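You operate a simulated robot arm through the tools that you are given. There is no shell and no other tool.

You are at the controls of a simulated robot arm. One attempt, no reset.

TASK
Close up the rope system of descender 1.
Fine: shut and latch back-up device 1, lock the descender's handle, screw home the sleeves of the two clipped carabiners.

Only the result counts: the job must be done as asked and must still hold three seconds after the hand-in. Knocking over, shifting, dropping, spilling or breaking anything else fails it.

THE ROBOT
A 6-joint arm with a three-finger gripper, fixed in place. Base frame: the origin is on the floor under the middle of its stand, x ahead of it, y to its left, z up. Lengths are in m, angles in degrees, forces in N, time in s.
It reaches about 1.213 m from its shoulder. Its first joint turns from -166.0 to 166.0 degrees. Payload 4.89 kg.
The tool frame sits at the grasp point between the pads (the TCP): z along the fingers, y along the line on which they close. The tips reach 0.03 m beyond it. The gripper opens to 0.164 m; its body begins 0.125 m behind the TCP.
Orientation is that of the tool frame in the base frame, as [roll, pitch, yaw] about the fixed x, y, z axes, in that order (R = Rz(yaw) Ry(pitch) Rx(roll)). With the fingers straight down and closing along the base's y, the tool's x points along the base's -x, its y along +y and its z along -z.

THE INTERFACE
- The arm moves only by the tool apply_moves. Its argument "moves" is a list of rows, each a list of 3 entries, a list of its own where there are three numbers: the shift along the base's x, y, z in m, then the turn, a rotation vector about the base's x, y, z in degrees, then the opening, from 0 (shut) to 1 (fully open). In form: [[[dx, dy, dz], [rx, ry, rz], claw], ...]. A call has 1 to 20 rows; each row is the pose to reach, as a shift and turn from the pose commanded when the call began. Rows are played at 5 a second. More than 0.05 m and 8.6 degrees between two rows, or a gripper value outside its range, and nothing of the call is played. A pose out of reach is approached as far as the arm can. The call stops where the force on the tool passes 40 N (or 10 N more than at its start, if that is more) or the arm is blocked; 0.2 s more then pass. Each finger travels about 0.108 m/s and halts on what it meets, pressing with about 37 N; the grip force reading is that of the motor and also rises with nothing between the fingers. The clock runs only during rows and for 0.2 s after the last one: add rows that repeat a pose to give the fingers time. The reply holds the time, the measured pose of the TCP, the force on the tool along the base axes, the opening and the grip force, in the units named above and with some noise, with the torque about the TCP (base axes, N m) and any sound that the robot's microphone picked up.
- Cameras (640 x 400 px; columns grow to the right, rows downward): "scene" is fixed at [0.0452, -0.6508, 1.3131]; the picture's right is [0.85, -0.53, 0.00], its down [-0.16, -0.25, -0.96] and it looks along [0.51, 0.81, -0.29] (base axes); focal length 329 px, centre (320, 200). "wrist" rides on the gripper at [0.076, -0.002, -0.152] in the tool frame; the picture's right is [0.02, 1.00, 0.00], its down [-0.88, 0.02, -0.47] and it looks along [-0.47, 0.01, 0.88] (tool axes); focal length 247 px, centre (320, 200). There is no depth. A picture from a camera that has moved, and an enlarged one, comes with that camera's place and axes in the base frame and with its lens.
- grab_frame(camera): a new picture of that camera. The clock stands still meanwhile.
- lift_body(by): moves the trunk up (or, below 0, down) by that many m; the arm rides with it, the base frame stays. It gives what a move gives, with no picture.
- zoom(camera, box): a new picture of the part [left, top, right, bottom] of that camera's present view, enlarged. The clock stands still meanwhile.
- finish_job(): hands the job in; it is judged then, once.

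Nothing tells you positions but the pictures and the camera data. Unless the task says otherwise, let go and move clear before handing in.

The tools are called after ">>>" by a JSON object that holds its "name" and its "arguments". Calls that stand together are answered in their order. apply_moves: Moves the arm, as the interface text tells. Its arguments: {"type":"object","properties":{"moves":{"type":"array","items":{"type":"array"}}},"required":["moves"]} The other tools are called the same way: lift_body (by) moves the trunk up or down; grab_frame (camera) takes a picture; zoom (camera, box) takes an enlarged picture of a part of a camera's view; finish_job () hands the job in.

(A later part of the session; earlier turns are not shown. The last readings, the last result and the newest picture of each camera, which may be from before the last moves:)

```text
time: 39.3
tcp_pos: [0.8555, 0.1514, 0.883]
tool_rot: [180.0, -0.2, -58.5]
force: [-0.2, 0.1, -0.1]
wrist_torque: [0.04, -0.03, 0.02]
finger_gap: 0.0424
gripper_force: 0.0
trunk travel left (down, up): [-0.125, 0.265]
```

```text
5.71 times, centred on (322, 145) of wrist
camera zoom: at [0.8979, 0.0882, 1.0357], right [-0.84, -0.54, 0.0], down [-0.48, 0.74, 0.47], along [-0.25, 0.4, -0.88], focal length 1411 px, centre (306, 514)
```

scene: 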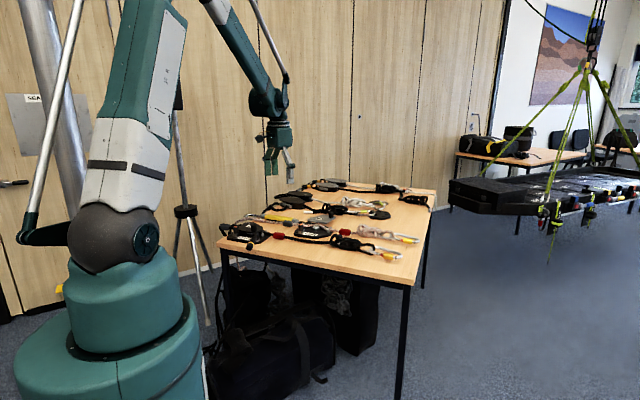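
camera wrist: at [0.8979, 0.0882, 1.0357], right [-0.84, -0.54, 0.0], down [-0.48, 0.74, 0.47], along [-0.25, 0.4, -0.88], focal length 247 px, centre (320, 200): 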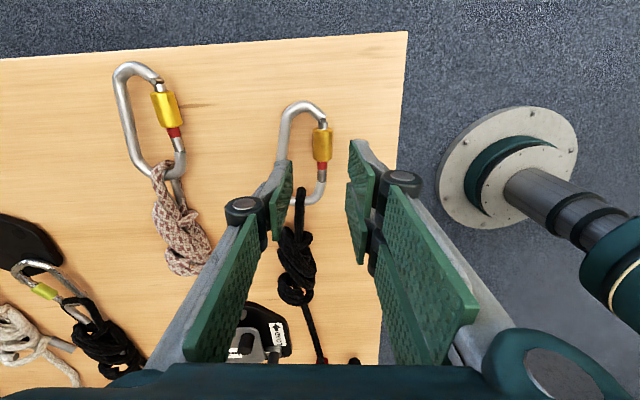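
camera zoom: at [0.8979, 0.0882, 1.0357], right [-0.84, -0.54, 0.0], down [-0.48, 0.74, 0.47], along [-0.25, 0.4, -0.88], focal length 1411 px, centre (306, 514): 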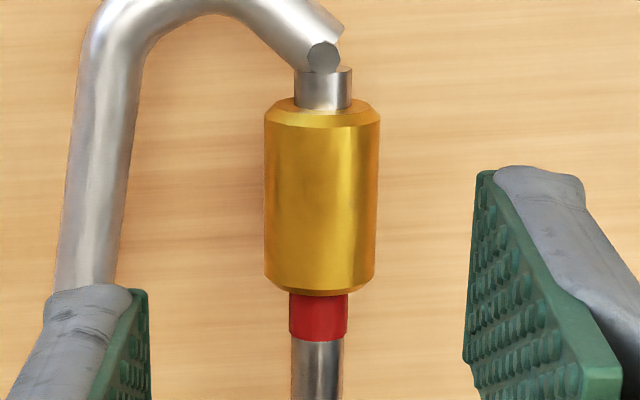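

Sleeve axis is well aligned with the tool; I'll centre on it (about 3–4 mm correction) and lower the tips beside the sleeve.

>>> {"name": "apply_moves", "arguments": {"moves": [[[-0.0044, 0.0014, 0.0], [0, 0, 0], 0.26], [[-0.0044, 0.0014, -0.04], [0, 0, 0], 0.26], [[-0.0044, 0.0014, -0.08], [0, 0, 0], 0.26], [[-0.0044, 0.0014, -0.095], [0, 0, 0], 0.26]]}}

>>> {"name": "zoom", "arguments": {"camera": "wrist", "box": [230, 70, 410, 230]}}

>>> {"name": "zoom", "arguments": {"camera": "scene", "box": [365, 225, 415, 270]}}

```text
time: 40.3
tcp_pos: [0.8503, 0.1535, 0.7884]
tool_rot: [180.0, -0.1, -58.6]
force: [-0.9, -0.5, 0.0]
wrist_torque: [0.02, -0.09, 0.04]
finger_gap: 0.0428
gripper_force: 0.1
trunk travel left (down, up): [-0.125, 0.265]
```

```text
2.50 times, centred on (320, 150) of wrist
camera zoom: at [0.893, 0.0896, 0.9411], right [-0.84, -0.54, 0.0], down [-0.48, 0.74, 0.47], along [-0.25, 0.4, -0.88], focal length 617 px, centre (320, 325)
```

zoom: 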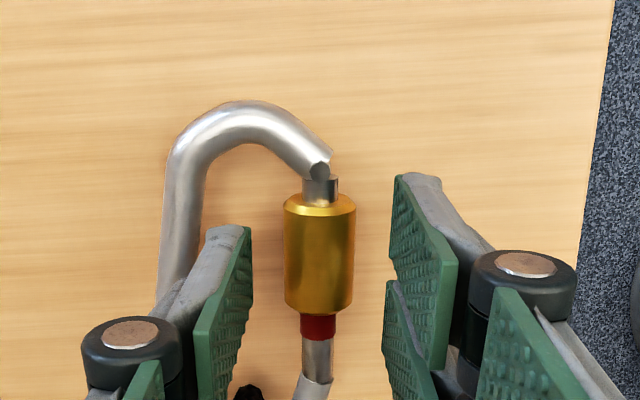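

```text
8.89 times, centred on (390, 248) of scene
camera zoom: at [0.0452, -0.6508, 1.3131], right [0.85, -0.53, 0.0], down [-0.16, -0.25, -0.96], along [0.51, 0.81, -0.29], focal length 2922 px, centre (-302, -222)
```

zoom: 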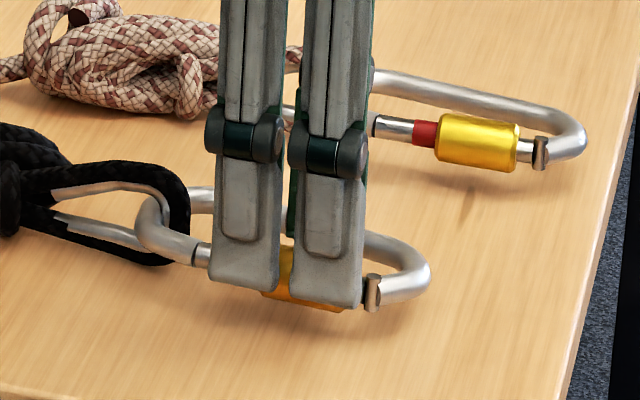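

The sleeve sits centred between the fingertips. I'll lower in small steps to feel for the table and so fix the heights.

>>> {"name": "apply_moves", "arguments": {"moves": [[[0.0, 0.0, -0.002], [0, 0, 0], 0.26], [[0.0, 0.0, -0.004], [0, 0, 0], 0.26], [[0.0, 0.0, -0.006], [0, 0, 0], 0.26], [[0.0, 0.0, -0.008], [0, 0, 0], 0.26]]}}

>>> {"name": "zoom", "arguments": {"camera": "wrist", "box": [230, 70, 410, 230]}}

>>> {"name": "zoom", "arguments": {"camera": "scene", "box": [365, 225, 415, 270]}}

```text
time: 41.3
tcp_pos: [0.8498, 0.1528, 0.7803]
tool_rot: [-180.0, -0.1, -58.6]
force: [-1.1, 0.8, 0.4]
wrist_torque: [0.02, 0.01, -0.02]
finger_gap: 0.0425
gripper_force: 0.2
trunk travel left (down, up): [-0.125, 0.265]
```

```text
2.50 times, centred on (320, 150) of wrist
camera zoom: at [0.8935, 0.0896, 0.9327], right [-0.84, -0.54, 0.0], down [-0.48, 0.74, 0.47], along [-0.25, 0.4, -0.88], focal length 617 px, centre (320, 325)
```

zoom: 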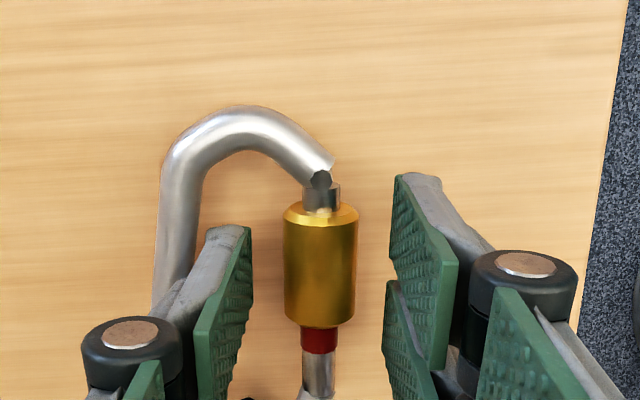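

```text
8.89 times, centred on (390, 248) of scene
camera zoom: at [0.0452, -0.6508, 1.3131], right [0.85, -0.53, 0.0], down [-0.16, -0.25, -0.96], along [0.51, 0.81, -0.29], focal length 2922 px, centre (-302, -222)
```

zoom: 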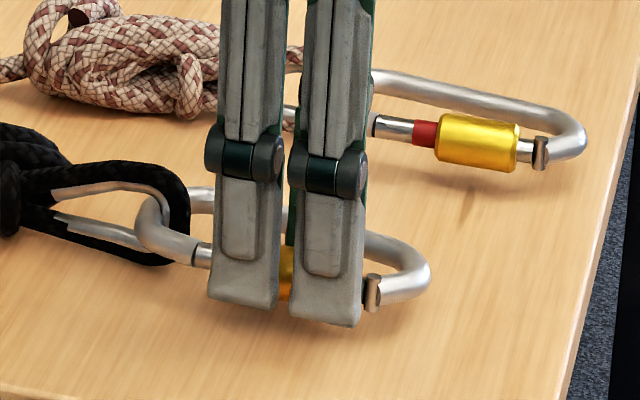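

>>> {"name": "apply_moves", "arguments": {"moves": [[[0.0, 0.0, -0.0015], [0, 0, 0], 0.26], [[0.0, 0.0, -0.003], [0, 0, 0], 0.26], [[0.0, 0.0, -0.0045], [0, 0, 0], 0.26]]}}

>>> {"name": "zoom", "arguments": {"camera": "scene", "box": [375, 235, 405, 265]}}

```text
time: 42.1
tcp_pos: [0.8501, 0.153, 0.7754]
tool_rot: [-180.0, -0.1, -58.6]
force: [-0.4, 0.2, 0.3]
wrist_torque: [0.04, -0.03, 0.02]
finger_gap: 0.0426
gripper_force: 0.1
trunk travel left (down, up): [-0.125, 0.265]
```

```text
13.33 times, centred on (390, 250) of scene
camera zoom: at [0.0452, -0.6508, 1.3131], right [0.85, -0.53, 0.0], down [-0.16, -0.25, -0.96], along [0.51, 0.81, -0.29], focal length 4384 px, centre (-613, -467)
```

zoom: 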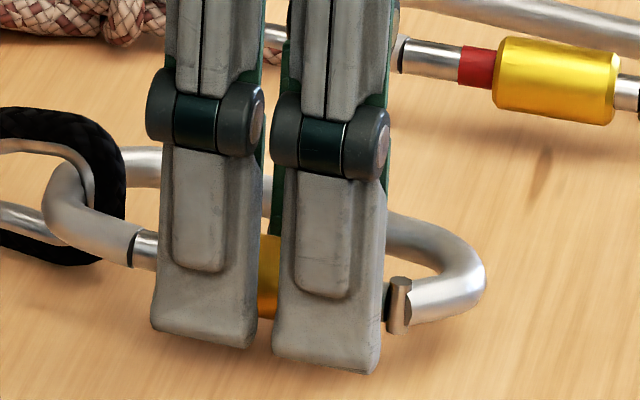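

>>> {"name": "apply_moves", "arguments": {"moves": [[[0.0, 0.0, -0.001], [0, 0, 0], 0.26], [[0.0, 0.0, -0.002], [0, 0, 0], 0.26], [[0.0, 0.0, -0.003], [0, 0, 0], 0.26]]}}

>>> {"name": "apply_moves", "arguments": {"moves": [[[0.0, 0.0, -0.001], [0, 0, 0], 0.26], [[0.0, 0.0, -0.002], [0, 0, 0], 0.26]]}}

```text
time: 42.9
tcp_pos: [0.8515, 0.153, 0.7721]
tool_rot: [-180.0, -0.1, -58.5]
force: [0.3, -0.1, -0.6]
wrist_torque: [0.02, -0.02, 0.02]
finger_gap: 0.0425
gripper_force: 0.1
trunk travel left (down, up): [-0.125, 0.265]
```

```text
time: 43.5
tcp_pos: [0.8511, 0.1536, 0.7709]
tool_rot: [180.0, -0.1, -58.6]
force: [0.2, 0.0, 0.3]
wrist_torque: [0.04, 0.01, 0.01]
finger_gap: 0.0425
gripper_force: 0.0
trunk travel left (down, up): [-0.125, 0.265]
```

>>> {"name": "apply_moves", "arguments": {"moves": [[[0.0, 0.0, -0.001], [0, 0, 0], 0.26], [[0.0, 0.0, -0.002], [0, 0, 0], 0.26]]}}

>>> {"name": "apply_moves", "arguments": {"moves": [[[0.0, 0.0, -0.001], [0, 0, 0], 0.26], [[0.0, 0.0, -0.002], [0, 0, 0], 0.26]]}}

>>> {"name": "zoom", "arguments": {"camera": "scene", "box": [375, 235, 405, 265]}}

```text
time: 44.1
tcp_pos: [0.851, 0.1534, 0.7676]
tool_rot: [-180.0, -0.2, -58.6]
force: [-0.2, -0.5, -0.3]
wrist_torque: [-0.02, -0.01, -0.01]
finger_gap: 0.0427
gripper_force: 0.0
trunk travel left (down, up): [-0.125, 0.265]
```

```text
time: 44.7
tcp_pos: [0.8505, 0.1532, 0.7665]
tool_rot: [-179.9, -0.2, -58.6]
force: [-0.3, 0.2, -0.3]
wrist_torque: [-0.01, 0.02, 0.0]
finger_gap: 0.0425
gripper_force: 0.1
trunk travel left (down, up): [-0.125, 0.265]
```

```text
13.33 times, centred on (390, 250) of scene
camera zoom: at [0.0452, -0.6508, 1.3131], right [0.85, -0.53, 0.0], down [-0.16, -0.25, -0.96], along [0.51, 0.81, -0.29], focal length 4384 px, centre (-613, -467)
```

zoom: 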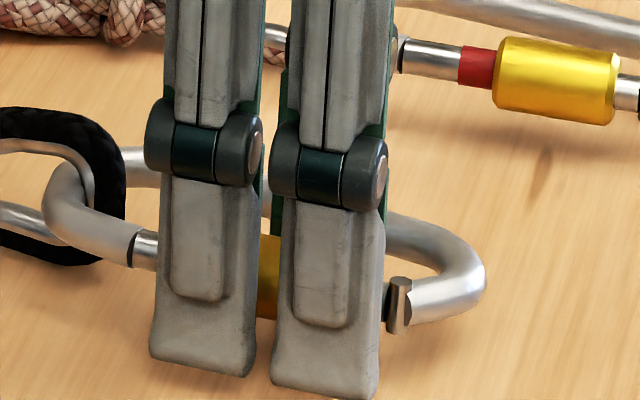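

>>> {"name": "apply_moves", "arguments": {"moves": [[[0.0, 0.0, -0.001], [0, 0, 0], 0.26], [[0.0, 0.0, -0.002], [0, 0, 0], 0.26]]}}

>>> {"name": "apply_moves", "arguments": {"moves": [[[0.0, 0.0, -0.001], [0, 0, 0], 0.26], [[0.0, 0.0, -0.002], [0, 0, 0], 0.26]]}}

>>> {"name": "apply_moves", "arguments": {"moves": [[[0.0, 0.0, -0.001], [0, 0, 0], 0.26], [[0.0, 0.0, -0.002], [0, 0, 0], 0.26]]}}

```text
time: 45.3
tcp_pos: [0.8502, 0.153, 0.7642]
tool_rot: [180.0, -0.1, -58.6]
force: [0.4, 0.5, -0.5]
wrist_torque: [0.04, -0.03, -0.01]
finger_gap: 0.0427
gripper_force: 0.2
trunk travel left (down, up): [-0.125, 0.265]
```

```text
time: 45.9
tcp_pos: [0.8497, 0.1531, 0.7629]
tool_rot: [-179.9, -0.1, -58.6]
force: [0.0, 0.0, 0.4]
wrist_torque: [-0.05, -0.01, -0.01]
finger_gap: 0.0427
gripper_force: 0.0
trunk travel left (down, up): [-0.125, 0.265]
```

```text
time: 46.5
tcp_pos: [0.8506, 0.1528, 0.7597]
tool_rot: [-180.0, -0.1, -58.6]
force: [0.0, -0.2, -0.4]
wrist_torque: [0.0, 0.0, -0.01]
finger_gap: 0.0428
gripper_force: 0.1
trunk travel left (down, up): [-0.125, 0.265]
```

>>> {"name": "zoom", "arguments": {"camera": "scene", "box": [375, 240, 405, 270]}}

>>> {"name": "zoom", "arguments": {"camera": "wrist", "box": [230, 70, 410, 230]}}

```text
13.33 times, centred on (390, 255) of scene
camera zoom: at [0.0452, -0.6508, 1.3131], right [0.85, -0.53, 0.0], down [-0.16, -0.25, -0.96], along [0.51, 0.81, -0.29], focal length 4384 px, centre (-613, -533)
```

zoom: 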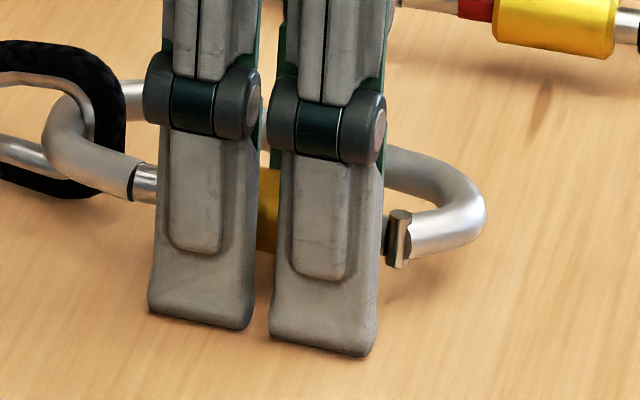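

```text
2.50 times, centred on (320, 150) of wrist
camera zoom: at [0.8933, 0.0895, 0.9134], right [-0.84, -0.54, 0.0], down [-0.48, 0.74, 0.47], along [-0.25, 0.4, -0.88], focal length 617 px, centre (320, 325)
```

zoom: 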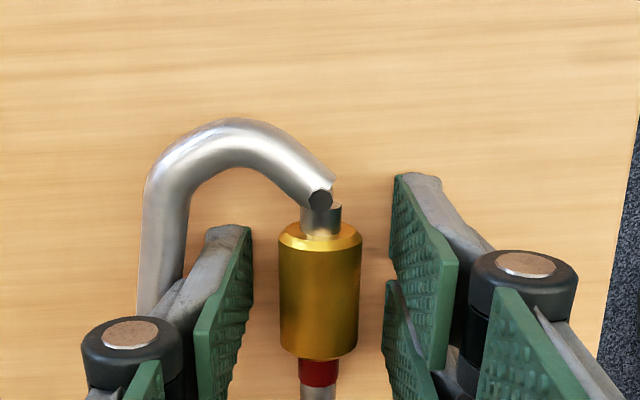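

No table contact even at tip z≈0.73, and the pictures put the sleeve axis near z≈0.757, so there's plenty of room below. I'll raise so the tips are ~7 mm below the sleeve axis, then lean the tool outward by 32° about that axis, ready to grip and turn.

>>> {"name": "apply_moves", "arguments": {"moves": [[[0.0, 0.0, 0.0205], [0, 0, 0], 0.26], [[-0.0027, -0.0017, 0.0203], [4.18, -6.82, 0], 0.26], [[-0.0054, -0.0033, 0.0196], [8.36, -13.64, 0], 0.26], [[-0.008, -0.0049, 0.0185], [12.54, -20.46, 0], 0.26], [[-0.0104, -0.0064, 0.017], [16.72, -27.28, 0], 0.26]]}}

>>> {"name": "zoom", "arguments": {"camera": "wrist", "box": [230, 70, 410, 230]}}

>>> {"name": "zoom", "arguments": {"camera": "scene", "box": [355, 220, 415, 270]}}

```text
time: 47.7
tcp_pos: [0.8401, 0.1476, 0.778]
tool_rot: [-147.9, 0.0, -58.6]
force: [0.3, 0.8, 0.2]
wrist_torque: [-0.07, -0.01, -0.02]
finger_gap: 0.0426
gripper_force: 0.0
trunk travel left (down, up): [-0.125, 0.265]
```

```text
2.50 times, centred on (320, 150) of wrist
camera zoom: at [0.8137, 0.0411, 0.9077], right [-0.71, -0.46, -0.53], down [-0.69, 0.61, 0.39], along [0.15, 0.64, -0.75], focal length 617 px, centre (320, 325)
```

zoom: 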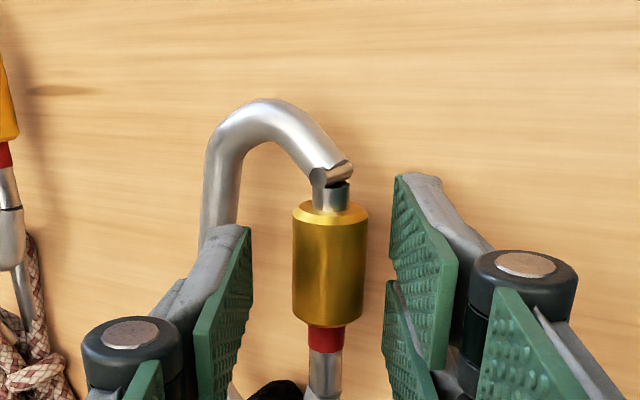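

```text
8.00 times, centred on (385, 245) of scene
camera zoom: at [0.0452, -0.6508, 1.3131], right [0.85, -0.53, 0.0], down [-0.16, -0.25, -0.96], along [0.51, 0.81, -0.29], focal length 2630 px, centre (-200, -160)
```

zoom: 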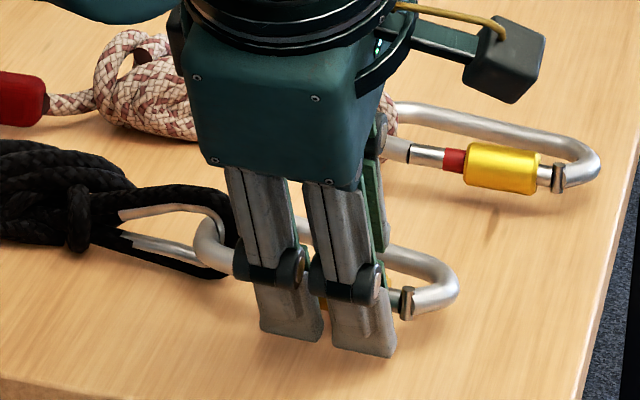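

The tilted view shows the sleeve axis is really nearer z≈0.751. I'll adjust to a 24° lean with the tips just past the axis, then close on the sleeve.

>>> {"name": "apply_moves", "arguments": {"moves": [[[0.0018, 0.0, -0.004], [-4.18, 6.82, 0], 0.26], [[0.0018, 0.0, -0.004], [-4.18, 6.82, 0], 0.0], [[0.0018, 0.0, -0.004], [-4.18, 6.82, 0], 0.0], [[0.0018, 0.0, -0.004], [-4.18, 6.82, 0], 0.0]]}}

>>> {"name": "zoom", "arguments": {"camera": "wrist", "box": [230, 70, 410, 230]}}

>>> {"name": "zoom", "arguments": {"camera": "scene", "box": [355, 220, 415, 270]}}

```text
time: 48.7
tcp_pos: [0.8416, 0.1463, 0.7741]
tool_rot: [-156.0, -0.1, -58.7]
force: [12.0, -1.6, 3.2]
wrist_torque: [0.17, -0.22, -0.84]
finger_gap: 0.0219
gripper_force: 24.4
trunk travel left (down, up): [-0.125, 0.265]
```

```text
2.50 times, centred on (320, 150) of wrist
camera zoom: at [0.832, 0.0505, 0.9136], right [-0.77, -0.49, -0.41], down [-0.64, 0.64, 0.42], along [0.05, 0.58, -0.81], focal length 617 px, centre (320, 325)
```

zoom: 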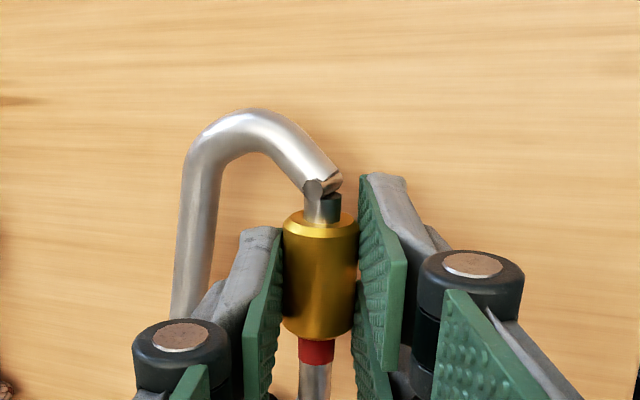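

```text
8.00 times, centred on (385, 245) of scene
camera zoom: at [0.0452, -0.6508, 1.3131], right [0.85, -0.53, 0.0], down [-0.16, -0.25, -0.96], along [0.51, 0.81, -0.29], focal length 2630 px, centre (-200, -160)
```

zoom: 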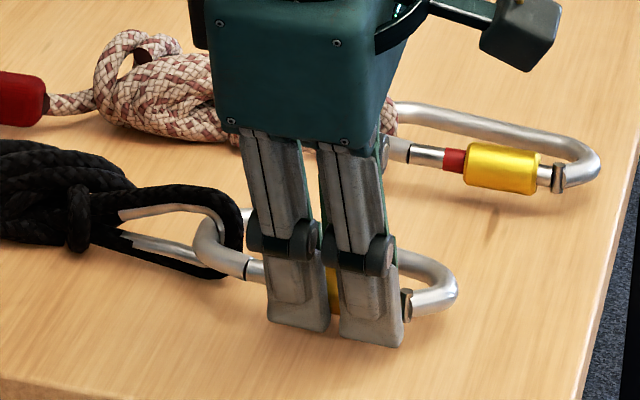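

The sleeve is gripped (gap 22 mm). I'll rotate about its axis in the tightening sense (top moving toward the spine).

>>> {"name": "apply_moves", "arguments": {"moves": [[[0.0028, 0.0017, 0.0012], [-4.18, 6.82, 0], 0.0], [[0.0057, 0.0035, 0.0019], [-8.36, 13.64, 0], 0.0], [[0.0087, 0.0053, 0.0022], [-12.54, 20.46, 0], 0.0], [[0.0116, 0.0071, 0.0019], [-16.72, 27.28, 0], 0.0], [[0.0145, 0.0089, 0.0012], [-20.9, 34.1, 0], 0.0]]}}

>>> {"name": "zoom", "arguments": {"camera": "wrist", "box": [230, 70, 410, 230]}}

>>> {"name": "zoom", "arguments": {"camera": "scene", "box": [355, 220, 415, 270]}}

```text
time: 49.9
tcp_pos: [0.8568, 0.1557, 0.7744]
tool_rot: [163.9, 0.0, -58.6]
force: [-1.2, 0.3, -4.4]
wrist_torque: [-0.2, -0.27, 0.07]
finger_gap: 0.0215
gripper_force: 23.8
trunk travel left (down, up): [-0.125, 0.265]
```

```text
2.50 times, centred on (320, 150) of wrist
camera zoom: at [0.9346, 0.1138, 0.9209], right [-0.81, -0.52, 0.28], down [-0.36, 0.81, 0.46], along [-0.46, 0.27, -0.84], focal length 617 px, centre (320, 325)
```

zoom: 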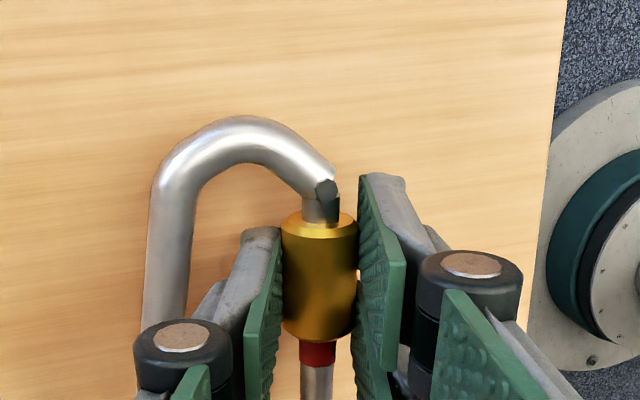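

```text
8.00 times, centred on (385, 245) of scene
camera zoom: at [0.0452, -0.6508, 1.3131], right [0.85, -0.53, 0.0], down [-0.16, -0.25, -0.96], along [0.51, 0.81, -0.29], focal length 2630 px, centre (-200, -160)
```

zoom: 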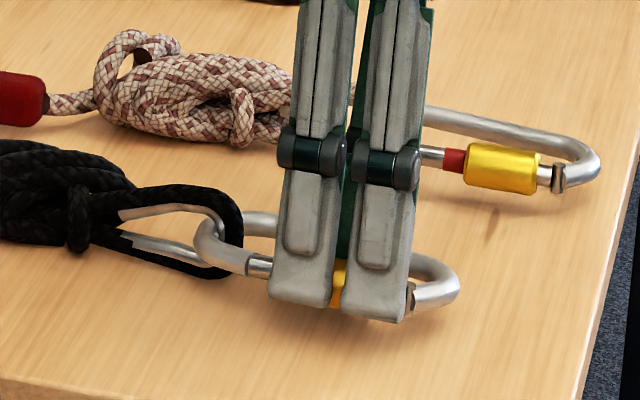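

The sleeve turned with little resistance (about 0.13 N·m). I'll ratchet: open slightly, swing back to -40°, re-grip, and turn to +24° in one go.

>>> {"name": "apply_moves", "arguments": {"moves": [[[0, 0, 0], [0, 0, 0], 0.19], [[-0.00291, -0.00178, 0.00073], [4.18, -6.82, 0], 0.19], [[-0.00588, -0.0036, 0.00097], [8.36, -13.64, 0], 0.19], [[-0.00885, -0.00542, 0.00073], [12.54, -20.46, 0], 0.19], [[-0.01176, -0.0072, 0.0], [16.72, -27.28, 0], 0.19], [[-0.01455, -0.00891, -0.00119], [20.9, -34.1, 0], 0.19], [[-0.01718, -0.01052, -0.00283], [25.08, -40.92, 0], 0.19], [[-0.01958, -0.012, -0.00488], [29.26, -47.75, 0], 0.19], [[-0.01958, -0.012, -0.00488], [29.26, -47.75, 0], 0.0], [[-0.01958, -0.012, -0.00488], [29.26, -47.75, 0], 0.0], [[-0.01718, -0.01052, -0.00283], [25.08, -40.92, 0], 0.0], [[-0.01455, -0.00891, -0.00119], [20.9, -34.1, 0], 0.0], [[-0.01176, -0.0072, 0.0], [16.72, -27.28, 0], 0.0], [[-0.00885, -0.00542, 0.00073], [12.54, -20.46, 0], 0.0], [[-0.00588, -0.0036, 0.00097], [8.36, -13.64, 0], 0.0], [[-0.00291, -0.00178, 0.00073], [4.18, -6.82, 0], 0.0], [[0, 0, 0], [0, 0, 0], 0.0], [[0.00279, 0.00171, -0.00119], [-4.18, 6.82, 0], 0.0]]}}

>>> {"name": "zoom", "arguments": {"camera": "wrist", "box": [230, 70, 410, 230]}}

>>> {"name": "zoom", "arguments": {"camera": "scene", "box": [355, 220, 415, 270]}}

```text
time: 53.7
tcp_pos: [0.8589, 0.1573, 0.7741]
tool_rot: [156.1, -0.2, -58.6]
force: [-0.7, -4.0, -7.9]
wrist_torque: [-0.53, -0.49, 0.1]
finger_gap: 0.0214
gripper_force: 24.0
trunk travel left (down, up): [-0.125, 0.265]
```

```text
2.50 times, centred on (320, 150) of wrist
camera zoom: at [0.9548, 0.1261, 0.9123], right [-0.77, -0.49, 0.41], down [-0.31, 0.84, 0.44], along [-0.56, 0.21, -0.8], focal length 617 px, centre (320, 325)
```

zoom: 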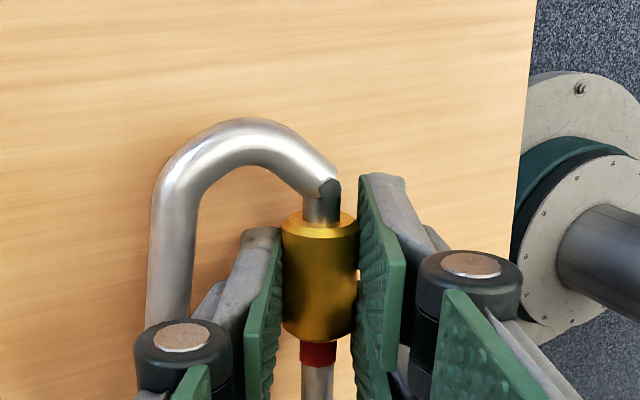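

```text
8.00 times, centred on (385, 245) of scene
camera zoom: at [0.0452, -0.6508, 1.3131], right [0.85, -0.53, 0.0], down [-0.16, -0.25, -0.96], along [0.51, 0.81, -0.29], focal length 2630 px, centre (-200, -160)
```

zoom: 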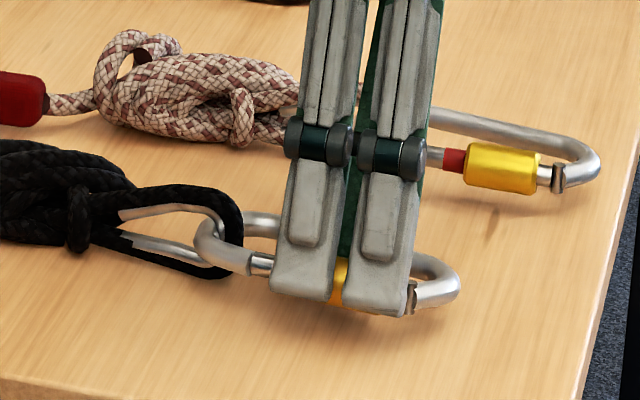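

>>> {"name": "zoom", "arguments": {"camera": "wrist", "box": [290, 120, 350, 220]}}

>>> {"name": "zoom", "arguments": {"camera": "scene", "box": [375, 240, 405, 262]}}

```text
4.00 times, centred on (320, 170) of wrist
camera zoom: at [0.9548, 0.1261, 0.9123], right [-0.77, -0.49, 0.41], down [-0.31, 0.84, 0.44], along [-0.56, 0.21, -0.8], focal length 988 px, centre (320, 320)
```

zoom: 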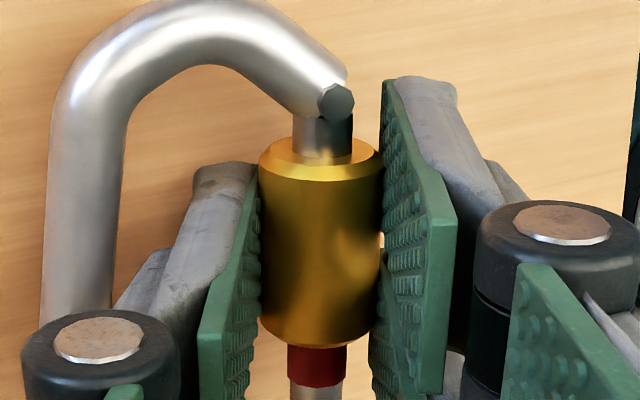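

```text
16.00 times, centred on (390, 251) of scene
camera zoom: at [0.0452, -0.6508, 1.3131], right [0.85, -0.53, 0.0], down [-0.16, -0.25, -0.96], along [0.51, 0.81, -0.29], focal length 5260 px, centre (-800, -616)
```

zoom: 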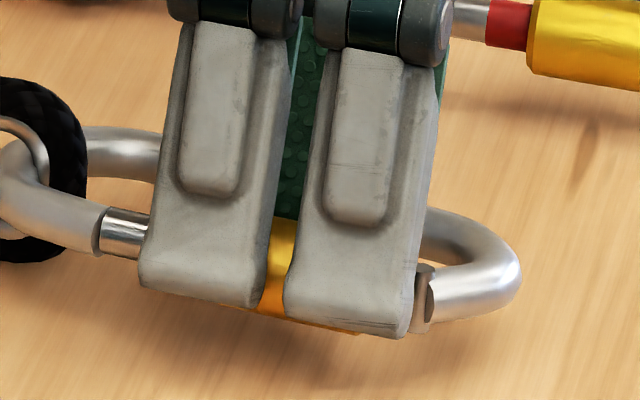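

>>> {"name": "apply_moves", "arguments": {"moves": [[[0, 0, 0], [0, 0, 0], 0.19], [[-0.00279, -0.00171, 0.00119], [4.18, -6.82, 0], 0.19], [[-0.0057, -0.00349, 0.00192], [8.36, -13.64, 0], 0.19], [[-0.00867, -0.00531, 0.00216], [12.54, -20.46, 0], 0.19], [[-0.01164, -0.00713, 0.00192], [16.72, -27.28, 0], 0.19], [[-0.01455, -0.00891, 0.00119], [20.9, -34.1, 0], 0.19], [[-0.01734, -0.01062, 0.0], [25.08, -40.92, 0], 0.19], [[-0.01997, -0.01223, -0.00164], [29.26, -47.75, 0], 0.19], [[-0.02237, -0.01371, -0.00369], [33.44, -54.57, 0], 0.19], [[-0.02237, -0.01371, -0.00369], [33.44, -54.57, 0], 0.0], [[-0.02237, -0.01371, -0.00369], [33.44, -54.57, 0], 0.0], [[-0.01997, -0.01223, -0.00164], [29.26, -47.75, 0], 0.0], [[-0.01734, -0.01062, 0.0], [25.08, -40.92, 0], 0.0], [[-0.01455, -0.00891, 0.00119], [20.9, -34.1, 0], 0.0], [[-0.01164, -0.00713, 0.00192], [16.72, -27.28, 0], 0.0], [[-0.00867, -0.00531, 0.00216], [12.54, -20.46, 0], 0.0], [[-0.0057, -0.00349, 0.00192], [8.36, -13.64, 0], 0.0], [[-0.00279, -0.00171, 0.00119], [4.18, -6.82, 0], 0.0], [[0, 0, 0], [0, 0, 0], 0.0]]}}

>>> {"name": "zoom", "arguments": {"camera": "wrist", "box": [290, 120, 350, 220]}}

>>> {"name": "zoom", "arguments": {"camera": "scene", "box": [375, 240, 405, 262]}}

```text
time: 57.7
tcp_pos: [0.8592, 0.1569, 0.7723]
tool_rot: [156.0, -0.3, -58.6]
force: [-0.1, -4.5, -8.1]
wrist_torque: [-0.52, -0.5, 0.08]
finger_gap: 0.0213
gripper_force: 24.0
trunk travel left (down, up): [-0.125, 0.265]
```

```text
4.00 times, centred on (320, 170) of wrist
camera zoom: at [0.9546, 0.1259, 0.9122], right [-0.77, -0.49, 0.41], down [-0.31, 0.84, 0.44], along [-0.56, 0.21, -0.8], focal length 988 px, centre (320, 320)
```

zoom: 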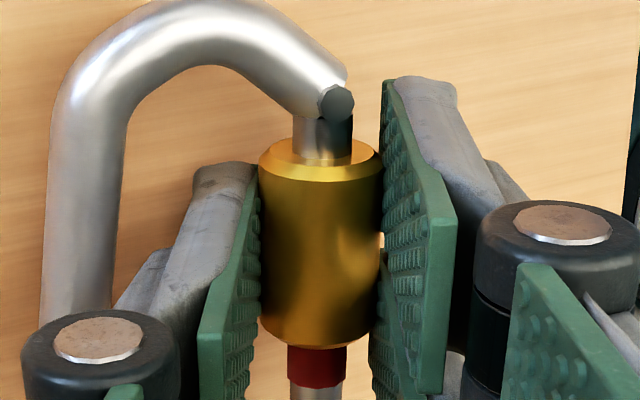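

```text
16.00 times, centred on (390, 251) of scene
camera zoom: at [0.0452, -0.6508, 1.3131], right [0.85, -0.53, 0.0], down [-0.16, -0.25, -0.96], along [0.51, 0.81, -0.29], focal length 5260 px, centre (-800, -616)
```

zoom: 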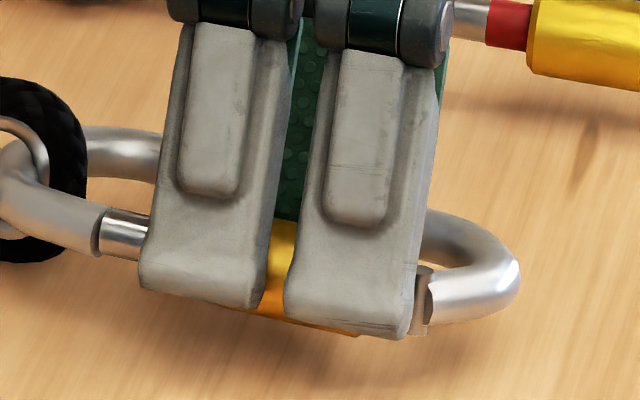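

>>> {"name": "zoom", "arguments": {"camera": "wrist", "box": [300, 135, 340, 165]}}

>>> {"name": "zoom", "arguments": {"camera": "wrist", "box": [300, 195, 340, 225]}}

```text
13.33 times, centred on (320, 150) of wrist
camera zoom: at [0.9546, 0.1259, 0.9122], right [-0.77, -0.49, 0.41], down [-0.31, 0.84, 0.44], along [-0.56, 0.21, -0.8], focal length 3293 px, centre (320, 867)
```

zoom: 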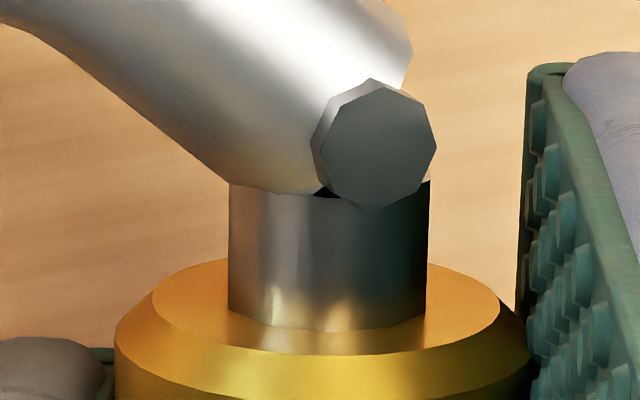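

```text
13.33 times, centred on (320, 210) of wrist
camera zoom: at [0.9546, 0.1259, 0.9122], right [-0.77, -0.49, 0.41], down [-0.31, 0.84, 0.44], along [-0.56, 0.21, -0.8], focal length 3293 px, centre (320, 67)
```

zoom: 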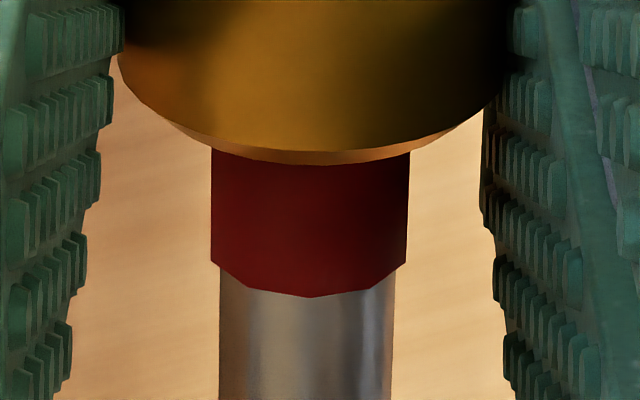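

I now have reference measurements (red exposed ≈132 px at this zoom). Another ratchet cycle, then compare.

>>> {"name": "apply_moves", "arguments": {"moves": [[[0, 0, 0], [0, 0, 0], 0.19], [[-0.00279, -0.00171, 0.00119], [4.18, -6.82, 0], 0.19], [[-0.0057, -0.00349, 0.00192], [8.36, -13.64, 0], 0.19], [[-0.00867, -0.00531, 0.00216], [12.54, -20.46, 0], 0.19], [[-0.01164, -0.00713, 0.00192], [16.72, -27.28, 0], 0.19], [[-0.01455, -0.00891, 0.00119], [20.9, -34.1, 0], 0.19], [[-0.01734, -0.01062, 0.0], [25.08, -40.92, 0], 0.19], [[-0.01997, -0.01223, -0.00164], [29.26, -47.75, 0], 0.19], [[-0.02237, -0.01371, -0.00369], [33.44, -54.57, 0], 0.19], [[-0.02237, -0.01371, -0.00369], [33.44, -54.57, 0], 0.0], [[-0.02237, -0.01371, -0.00369], [33.44, -54.57, 0], 0.0], [[-0.01997, -0.01223, -0.00164], [29.26, -47.75, 0], 0.0], [[-0.01734, -0.01062, 0.0], [25.08, -40.92, 0], 0.0], [[-0.01455, -0.00891, 0.00119], [20.9, -34.1, 0], 0.0], [[-0.01164, -0.00713, 0.00192], [16.72, -27.28, 0], 0.0], [[-0.00867, -0.00531, 0.00216], [12.54, -20.46, 0], 0.0], [[-0.0057, -0.00349, 0.00192], [8.36, -13.64, 0], 0.0], [[-0.00279, -0.00171, 0.00119], [4.18, -6.82, 0], 0.0], [[0, 0, 0], [0, 0, 0], 0.0]]}}

>>> {"name": "zoom", "arguments": {"camera": "wrist", "box": [300, 135, 340, 165]}}

>>> {"name": "zoom", "arguments": {"camera": "wrist", "box": [300, 195, 340, 225]}}

```text
time: 61.7
tcp_pos: [0.8597, 0.1571, 0.7739]
tool_rot: [156.1, -0.1, -58.6]
force: [-0.7, -2.7, -8.6]
wrist_torque: [-0.52, -0.49, 0.11]
finger_gap: 0.0216
gripper_force: 23.6
trunk travel left (down, up): [-0.125, 0.265]
```

```text
13.33 times, centred on (320, 150) of wrist
camera zoom: at [0.955, 0.1261, 0.9124], right [-0.77, -0.49, 0.41], down [-0.31, 0.84, 0.44], along [-0.56, 0.21, -0.8], focal length 3293 px, centre (320, 867)
```

zoom: 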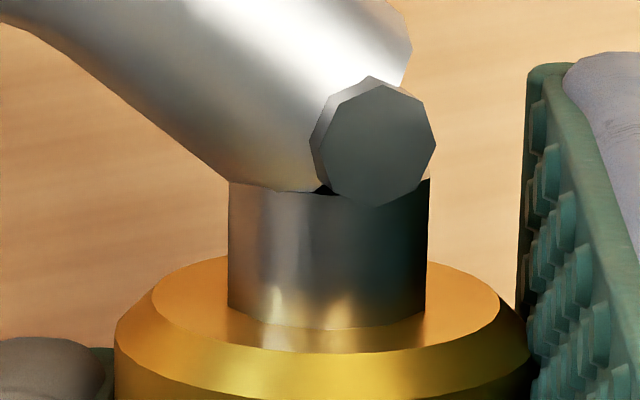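

```text
13.33 times, centred on (320, 210) of wrist
camera zoom: at [0.955, 0.1261, 0.9124], right [-0.77, -0.49, 0.41], down [-0.31, 0.84, 0.44], along [-0.56, 0.21, -0.8], focal length 3293 px, centre (320, 67)
```

zoom: 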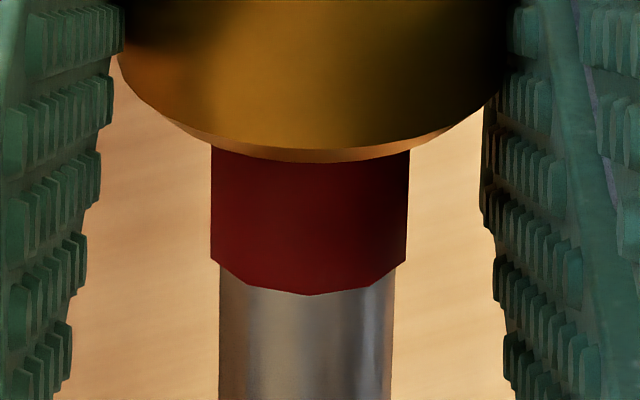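

No change at all between cycles: same rim and red rows. Either it slips or I'm turning it against its stop. I'll open at this angle and look at clearances and facets.

>>> {"name": "apply_moves", "arguments": {"moves": [[[0, 0, 0], [0, 0, 0], 0.19], [[0, 0, 0], [0, 0, 0], 0.19]]}}

>>> {"name": "zoom", "arguments": {"camera": "wrist", "box": [290, 120, 350, 220]}}

>>> {"name": "zoom", "arguments": {"camera": "wrist", "box": [300, 135, 340, 165]}}

```text
time: 62.3
tcp_pos: [0.8591, 0.1591, 0.7755]
tool_rot: [156.1, -0.1, -58.6]
force: [-0.2, 0.3, 0.4]
wrist_torque: [-0.01, 0.02, -0.03]
finger_gap: 0.0312
gripper_force: 0.0
trunk travel left (down, up): [-0.125, 0.265]
```

```text
4.00 times, centred on (320, 170) of wrist
camera zoom: at [0.9551, 0.1262, 0.9125], right [-0.77, -0.49, 0.41], down [-0.31, 0.84, 0.44], along [-0.56, 0.21, -0.8], focal length 988 px, centre (320, 320)
```

zoom: 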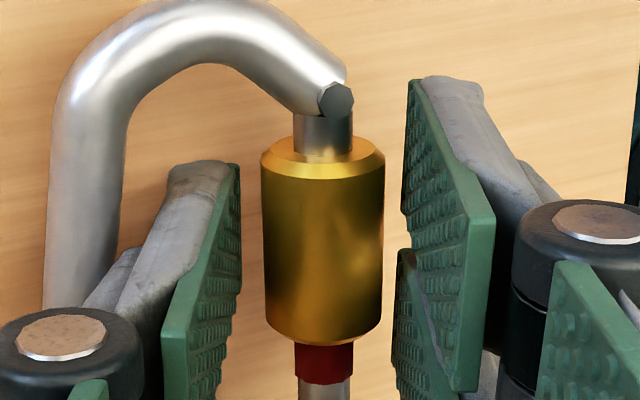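

```text
13.33 times, centred on (320, 150) of wrist
camera zoom: at [0.9551, 0.1262, 0.9125], right [-0.77, -0.49, 0.41], down [-0.31, 0.84, 0.44], along [-0.56, 0.21, -0.8], focal length 3293 px, centre (320, 867)
```

zoom: 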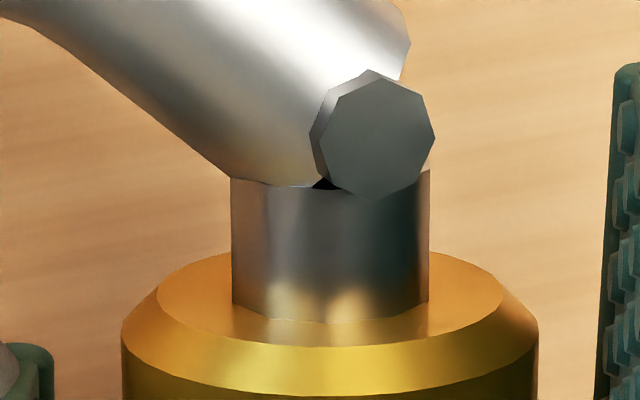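

The fingers clear the sleeve well when open, so the sleeve isn't being dragged back; I'd better test the opposite sense. I'll grip here and turn from +24° to -24°, then compare.

>>> {"name": "apply_moves", "arguments": {"moves": [[[0, 0, 0], [0, 0, 0], 0.0], [[0, 0, 0], [0, 0, 0], 0.0], [[-0.00279, -0.00171, 0.00119], [4.18, -6.82, 0], 0.0], [[-0.0057, -0.00349, 0.00192], [8.36, -13.64, 0], 0.0], [[-0.00867, -0.00531, 0.00216], [12.54, -20.46, 0], 0.0], [[-0.01164, -0.00713, 0.00192], [16.72, -27.28, 0], 0.0], [[-0.01455, -0.00891, 0.00119], [20.9, -34.1, 0], 0.0], [[-0.01734, -0.01062, 0.0], [25.08, -40.92, 0], 0.0]]}}

>>> {"name": "zoom", "arguments": {"camera": "wrist", "box": [300, 135, 340, 165]}}

>>> {"name": "zoom", "arguments": {"camera": "wrist", "box": [300, 195, 340, 225]}}

>>> {"name": "zoom", "arguments": {"camera": "wrist", "box": [290, 120, 350, 220]}}

```text
time: 64.1
tcp_pos: [0.8422, 0.1465, 0.7746]
tool_rot: [-155.9, -0.1, -58.7]
force: [6.5, 5.7, -3.6]
wrist_torque: [-0.1, -0.11, -0.4]
finger_gap: 0.0219
gripper_force: 24.3
trunk travel left (down, up): [-0.125, 0.265]
```

```text
13.33 times, centred on (320, 150) of wrist
camera zoom: at [0.8316, 0.051, 0.9136], right [-0.77, -0.49, -0.41], down [-0.64, 0.64, 0.42], along [0.05, 0.59, -0.81], focal length 3293 px, centre (320, 867)
```

zoom: 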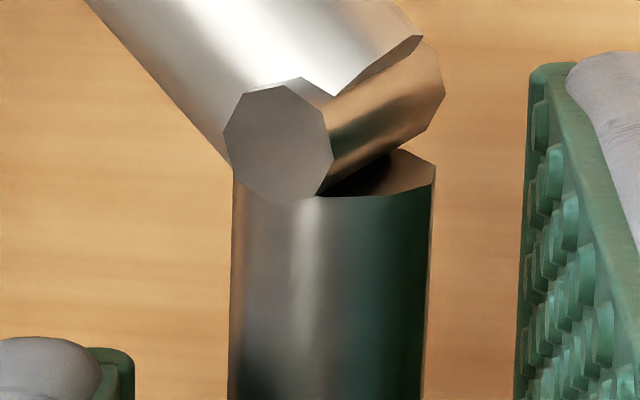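

```text
13.33 times, centred on (320, 210) of wrist
camera zoom: at [0.8316, 0.051, 0.9136], right [-0.77, -0.49, -0.41], down [-0.64, 0.64, 0.42], along [0.05, 0.59, -0.81], focal length 3293 px, centre (320, 67)
```

zoom: 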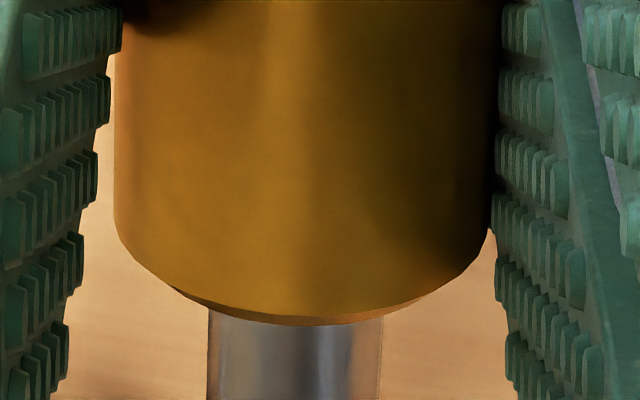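

```text
4.00 times, centred on (320, 170) of wrist
camera zoom: at [0.8316, 0.051, 0.9136], right [-0.77, -0.49, -0.41], down [-0.64, 0.64, 0.42], along [0.05, 0.59, -0.81], focal length 988 px, centre (320, 320)
```

zoom: 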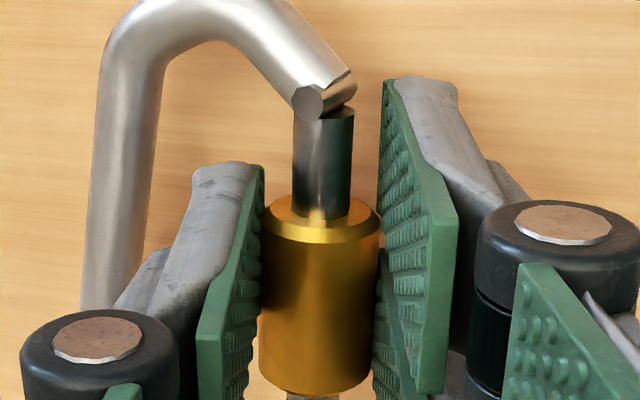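

Turning the other way drives the sleeve home: the red is now fully covered after 48°. I'll keep turning in that sense to find its end stop.

>>> {"name": "apply_moves", "arguments": {"moves": [[[-0.00132, -0.00081, -0.00075], [2.09, -3.41, 0], 0.0], [[-0.00263, -0.00161, -0.00164], [4.18, -6.82, 0], 0.0], [[-0.00385, -0.00237, -0.0026], [6.27, -10.23, 0], 0.0], [[-0.00503, -0.00309, -0.00369], [8.36, -13.64, 0], 0.0]]}}

>>> {"name": "zoom", "arguments": {"camera": "wrist", "box": [300, 195, 340, 225]}}

>>> {"name": "zoom", "arguments": {"camera": "wrist", "box": [290, 120, 350, 220]}}

>>> {"name": "zoom", "arguments": {"camera": "scene", "box": [355, 220, 415, 270]}}

```text
time: 65.1
tcp_pos: [0.8377, 0.1437, 0.7701]
tool_rot: [-139.9, 0.1, -58.6]
force: [8.1, 7.2, 0.0]
wrist_torque: [0.2, -0.02, -0.53]
finger_gap: 0.0221
gripper_force: 24.2
trunk travel left (down, up): [-0.125, 0.265]
```

```text
13.33 times, centred on (320, 210) of wrist
camera zoom: at [0.796, 0.0291, 0.8876], right [-0.64, -0.42, -0.64], down [-0.73, 0.59, 0.35], along [0.23, 0.69, -0.68], focal length 3293 px, centre (320, 67)
```

zoom: 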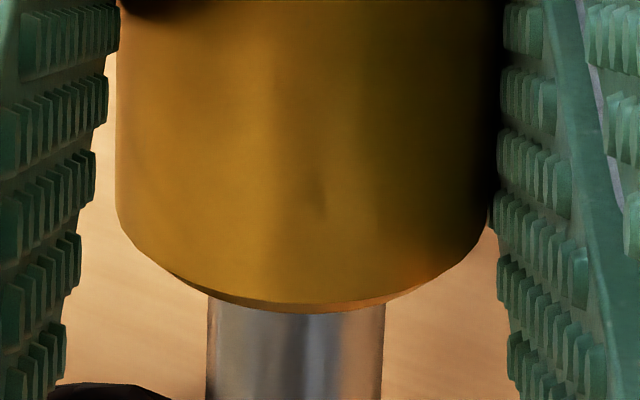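

```text
4.00 times, centred on (320, 170) of wrist
camera zoom: at [0.796, 0.0291, 0.8876], right [-0.64, -0.42, -0.64], down [-0.73, 0.59, 0.35], along [0.23, 0.69, -0.68], focal length 988 px, centre (320, 320)
```

zoom: 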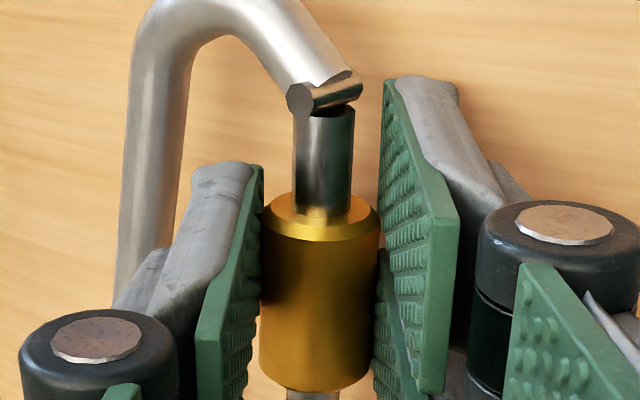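

```text
8.00 times, centred on (385, 245) of scene
camera zoom: at [0.0452, -0.6508, 1.3131], right [0.85, -0.53, 0.0], down [-0.16, -0.25, -0.96], along [0.51, 0.81, -0.29], focal length 2630 px, centre (-200, -160)
```

zoom: 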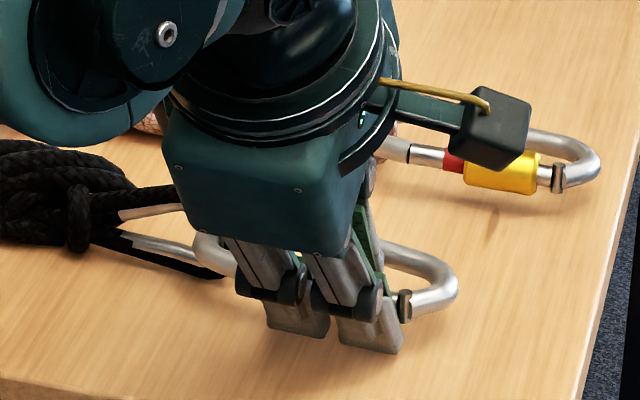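

The sleeve has stopped advancing (rim and hinge-side rows unchanged), so it's likely home. One more full stroke in this sense to make sure.

>>> {"name": "apply_moves", "arguments": {"moves": [[[0, 0, 0], [0, 0, 0], 0.19], [[0.0024, 0.00148, 0.00205], [-4.18, 6.82, 0], 0.19], [[0.00503, 0.00309, 0.00369], [-8.36, 13.64, 0], 0.19], [[0.00782, 0.0048, 0.00488], [-12.54, 20.46, 0], 0.19], [[0.01073, 0.00658, 0.00561], [-16.72, 27.28, 0], 0.19], [[0.0137, 0.0084, 0.00585], [-20.9, 34.1, 0], 0.19], [[0.01667, 0.01022, 0.00561], [-25.08, 40.92, 0], 0.19], [[0.01958, 0.012, 0.00488], [-29.26, 47.75, 0], 0.19], [[0.02237, 0.01371, 0.00369], [-33.44, 54.57, 0], 0.19], [[0.02237, 0.01371, 0.00369], [-33.44, 54.57, 0], 0.0], [[0.02237, 0.01371, 0.00369], [-33.44, 54.57, 0], 0.0], [[0.01958, 0.012, 0.00488], [-29.26, 47.75, 0], 0.0], [[0.01667, 0.01022, 0.00561], [-25.08, 40.92, 0], 0.0], [[0.0137, 0.0084, 0.00585], [-20.9, 34.1, 0], 0.0], [[0.01073, 0.00658, 0.00561], [-16.72, 27.28, 0], 0.0], [[0.00782, 0.0048, 0.00488], [-12.54, 20.46, 0], 0.0], [[0.00503, 0.00309, 0.00369], [-8.36, 13.64, 0], 0.0], [[0.0024, 0.00148, 0.00205], [-4.18, 6.82, 0], 0.0], [[0, 0, 0], [0, 0, 0], 0.0]]}}

>>> {"name": "zoom", "arguments": {"camera": "wrist", "box": [300, 195, 340, 225]}}

>>> {"name": "zoom", "arguments": {"camera": "wrist", "box": [290, 120, 350, 220]}}

```text
time: 69.1
tcp_pos: [0.8369, 0.1426, 0.7703]
tool_rot: [-139.9, -0.1, -58.7]
force: [6.2, 5.4, -0.2]
wrist_torque: [0.12, 0.01, -0.44]
finger_gap: 0.0216
gripper_force: 23.8
trunk travel left (down, up): [-0.125, 0.265]
```

```text
13.33 times, centred on (320, 210) of wrist
camera zoom: at [0.7961, 0.0286, 0.8878], right [-0.64, -0.42, -0.64], down [-0.73, 0.59, 0.35], along [0.23, 0.69, -0.68], focal length 3293 px, centre (320, 67)
```

zoom: 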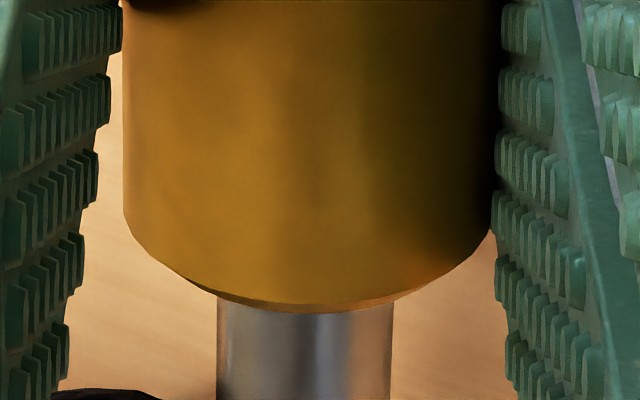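

```text
4.00 times, centred on (320, 170) of wrist
camera zoom: at [0.7961, 0.0286, 0.8878], right [-0.64, -0.42, -0.64], down [-0.73, 0.59, 0.35], along [0.23, 0.69, -0.68], focal length 988 px, centre (320, 320)
```

zoom: 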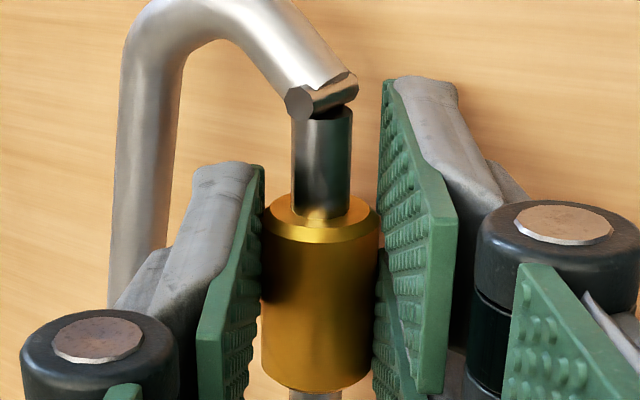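

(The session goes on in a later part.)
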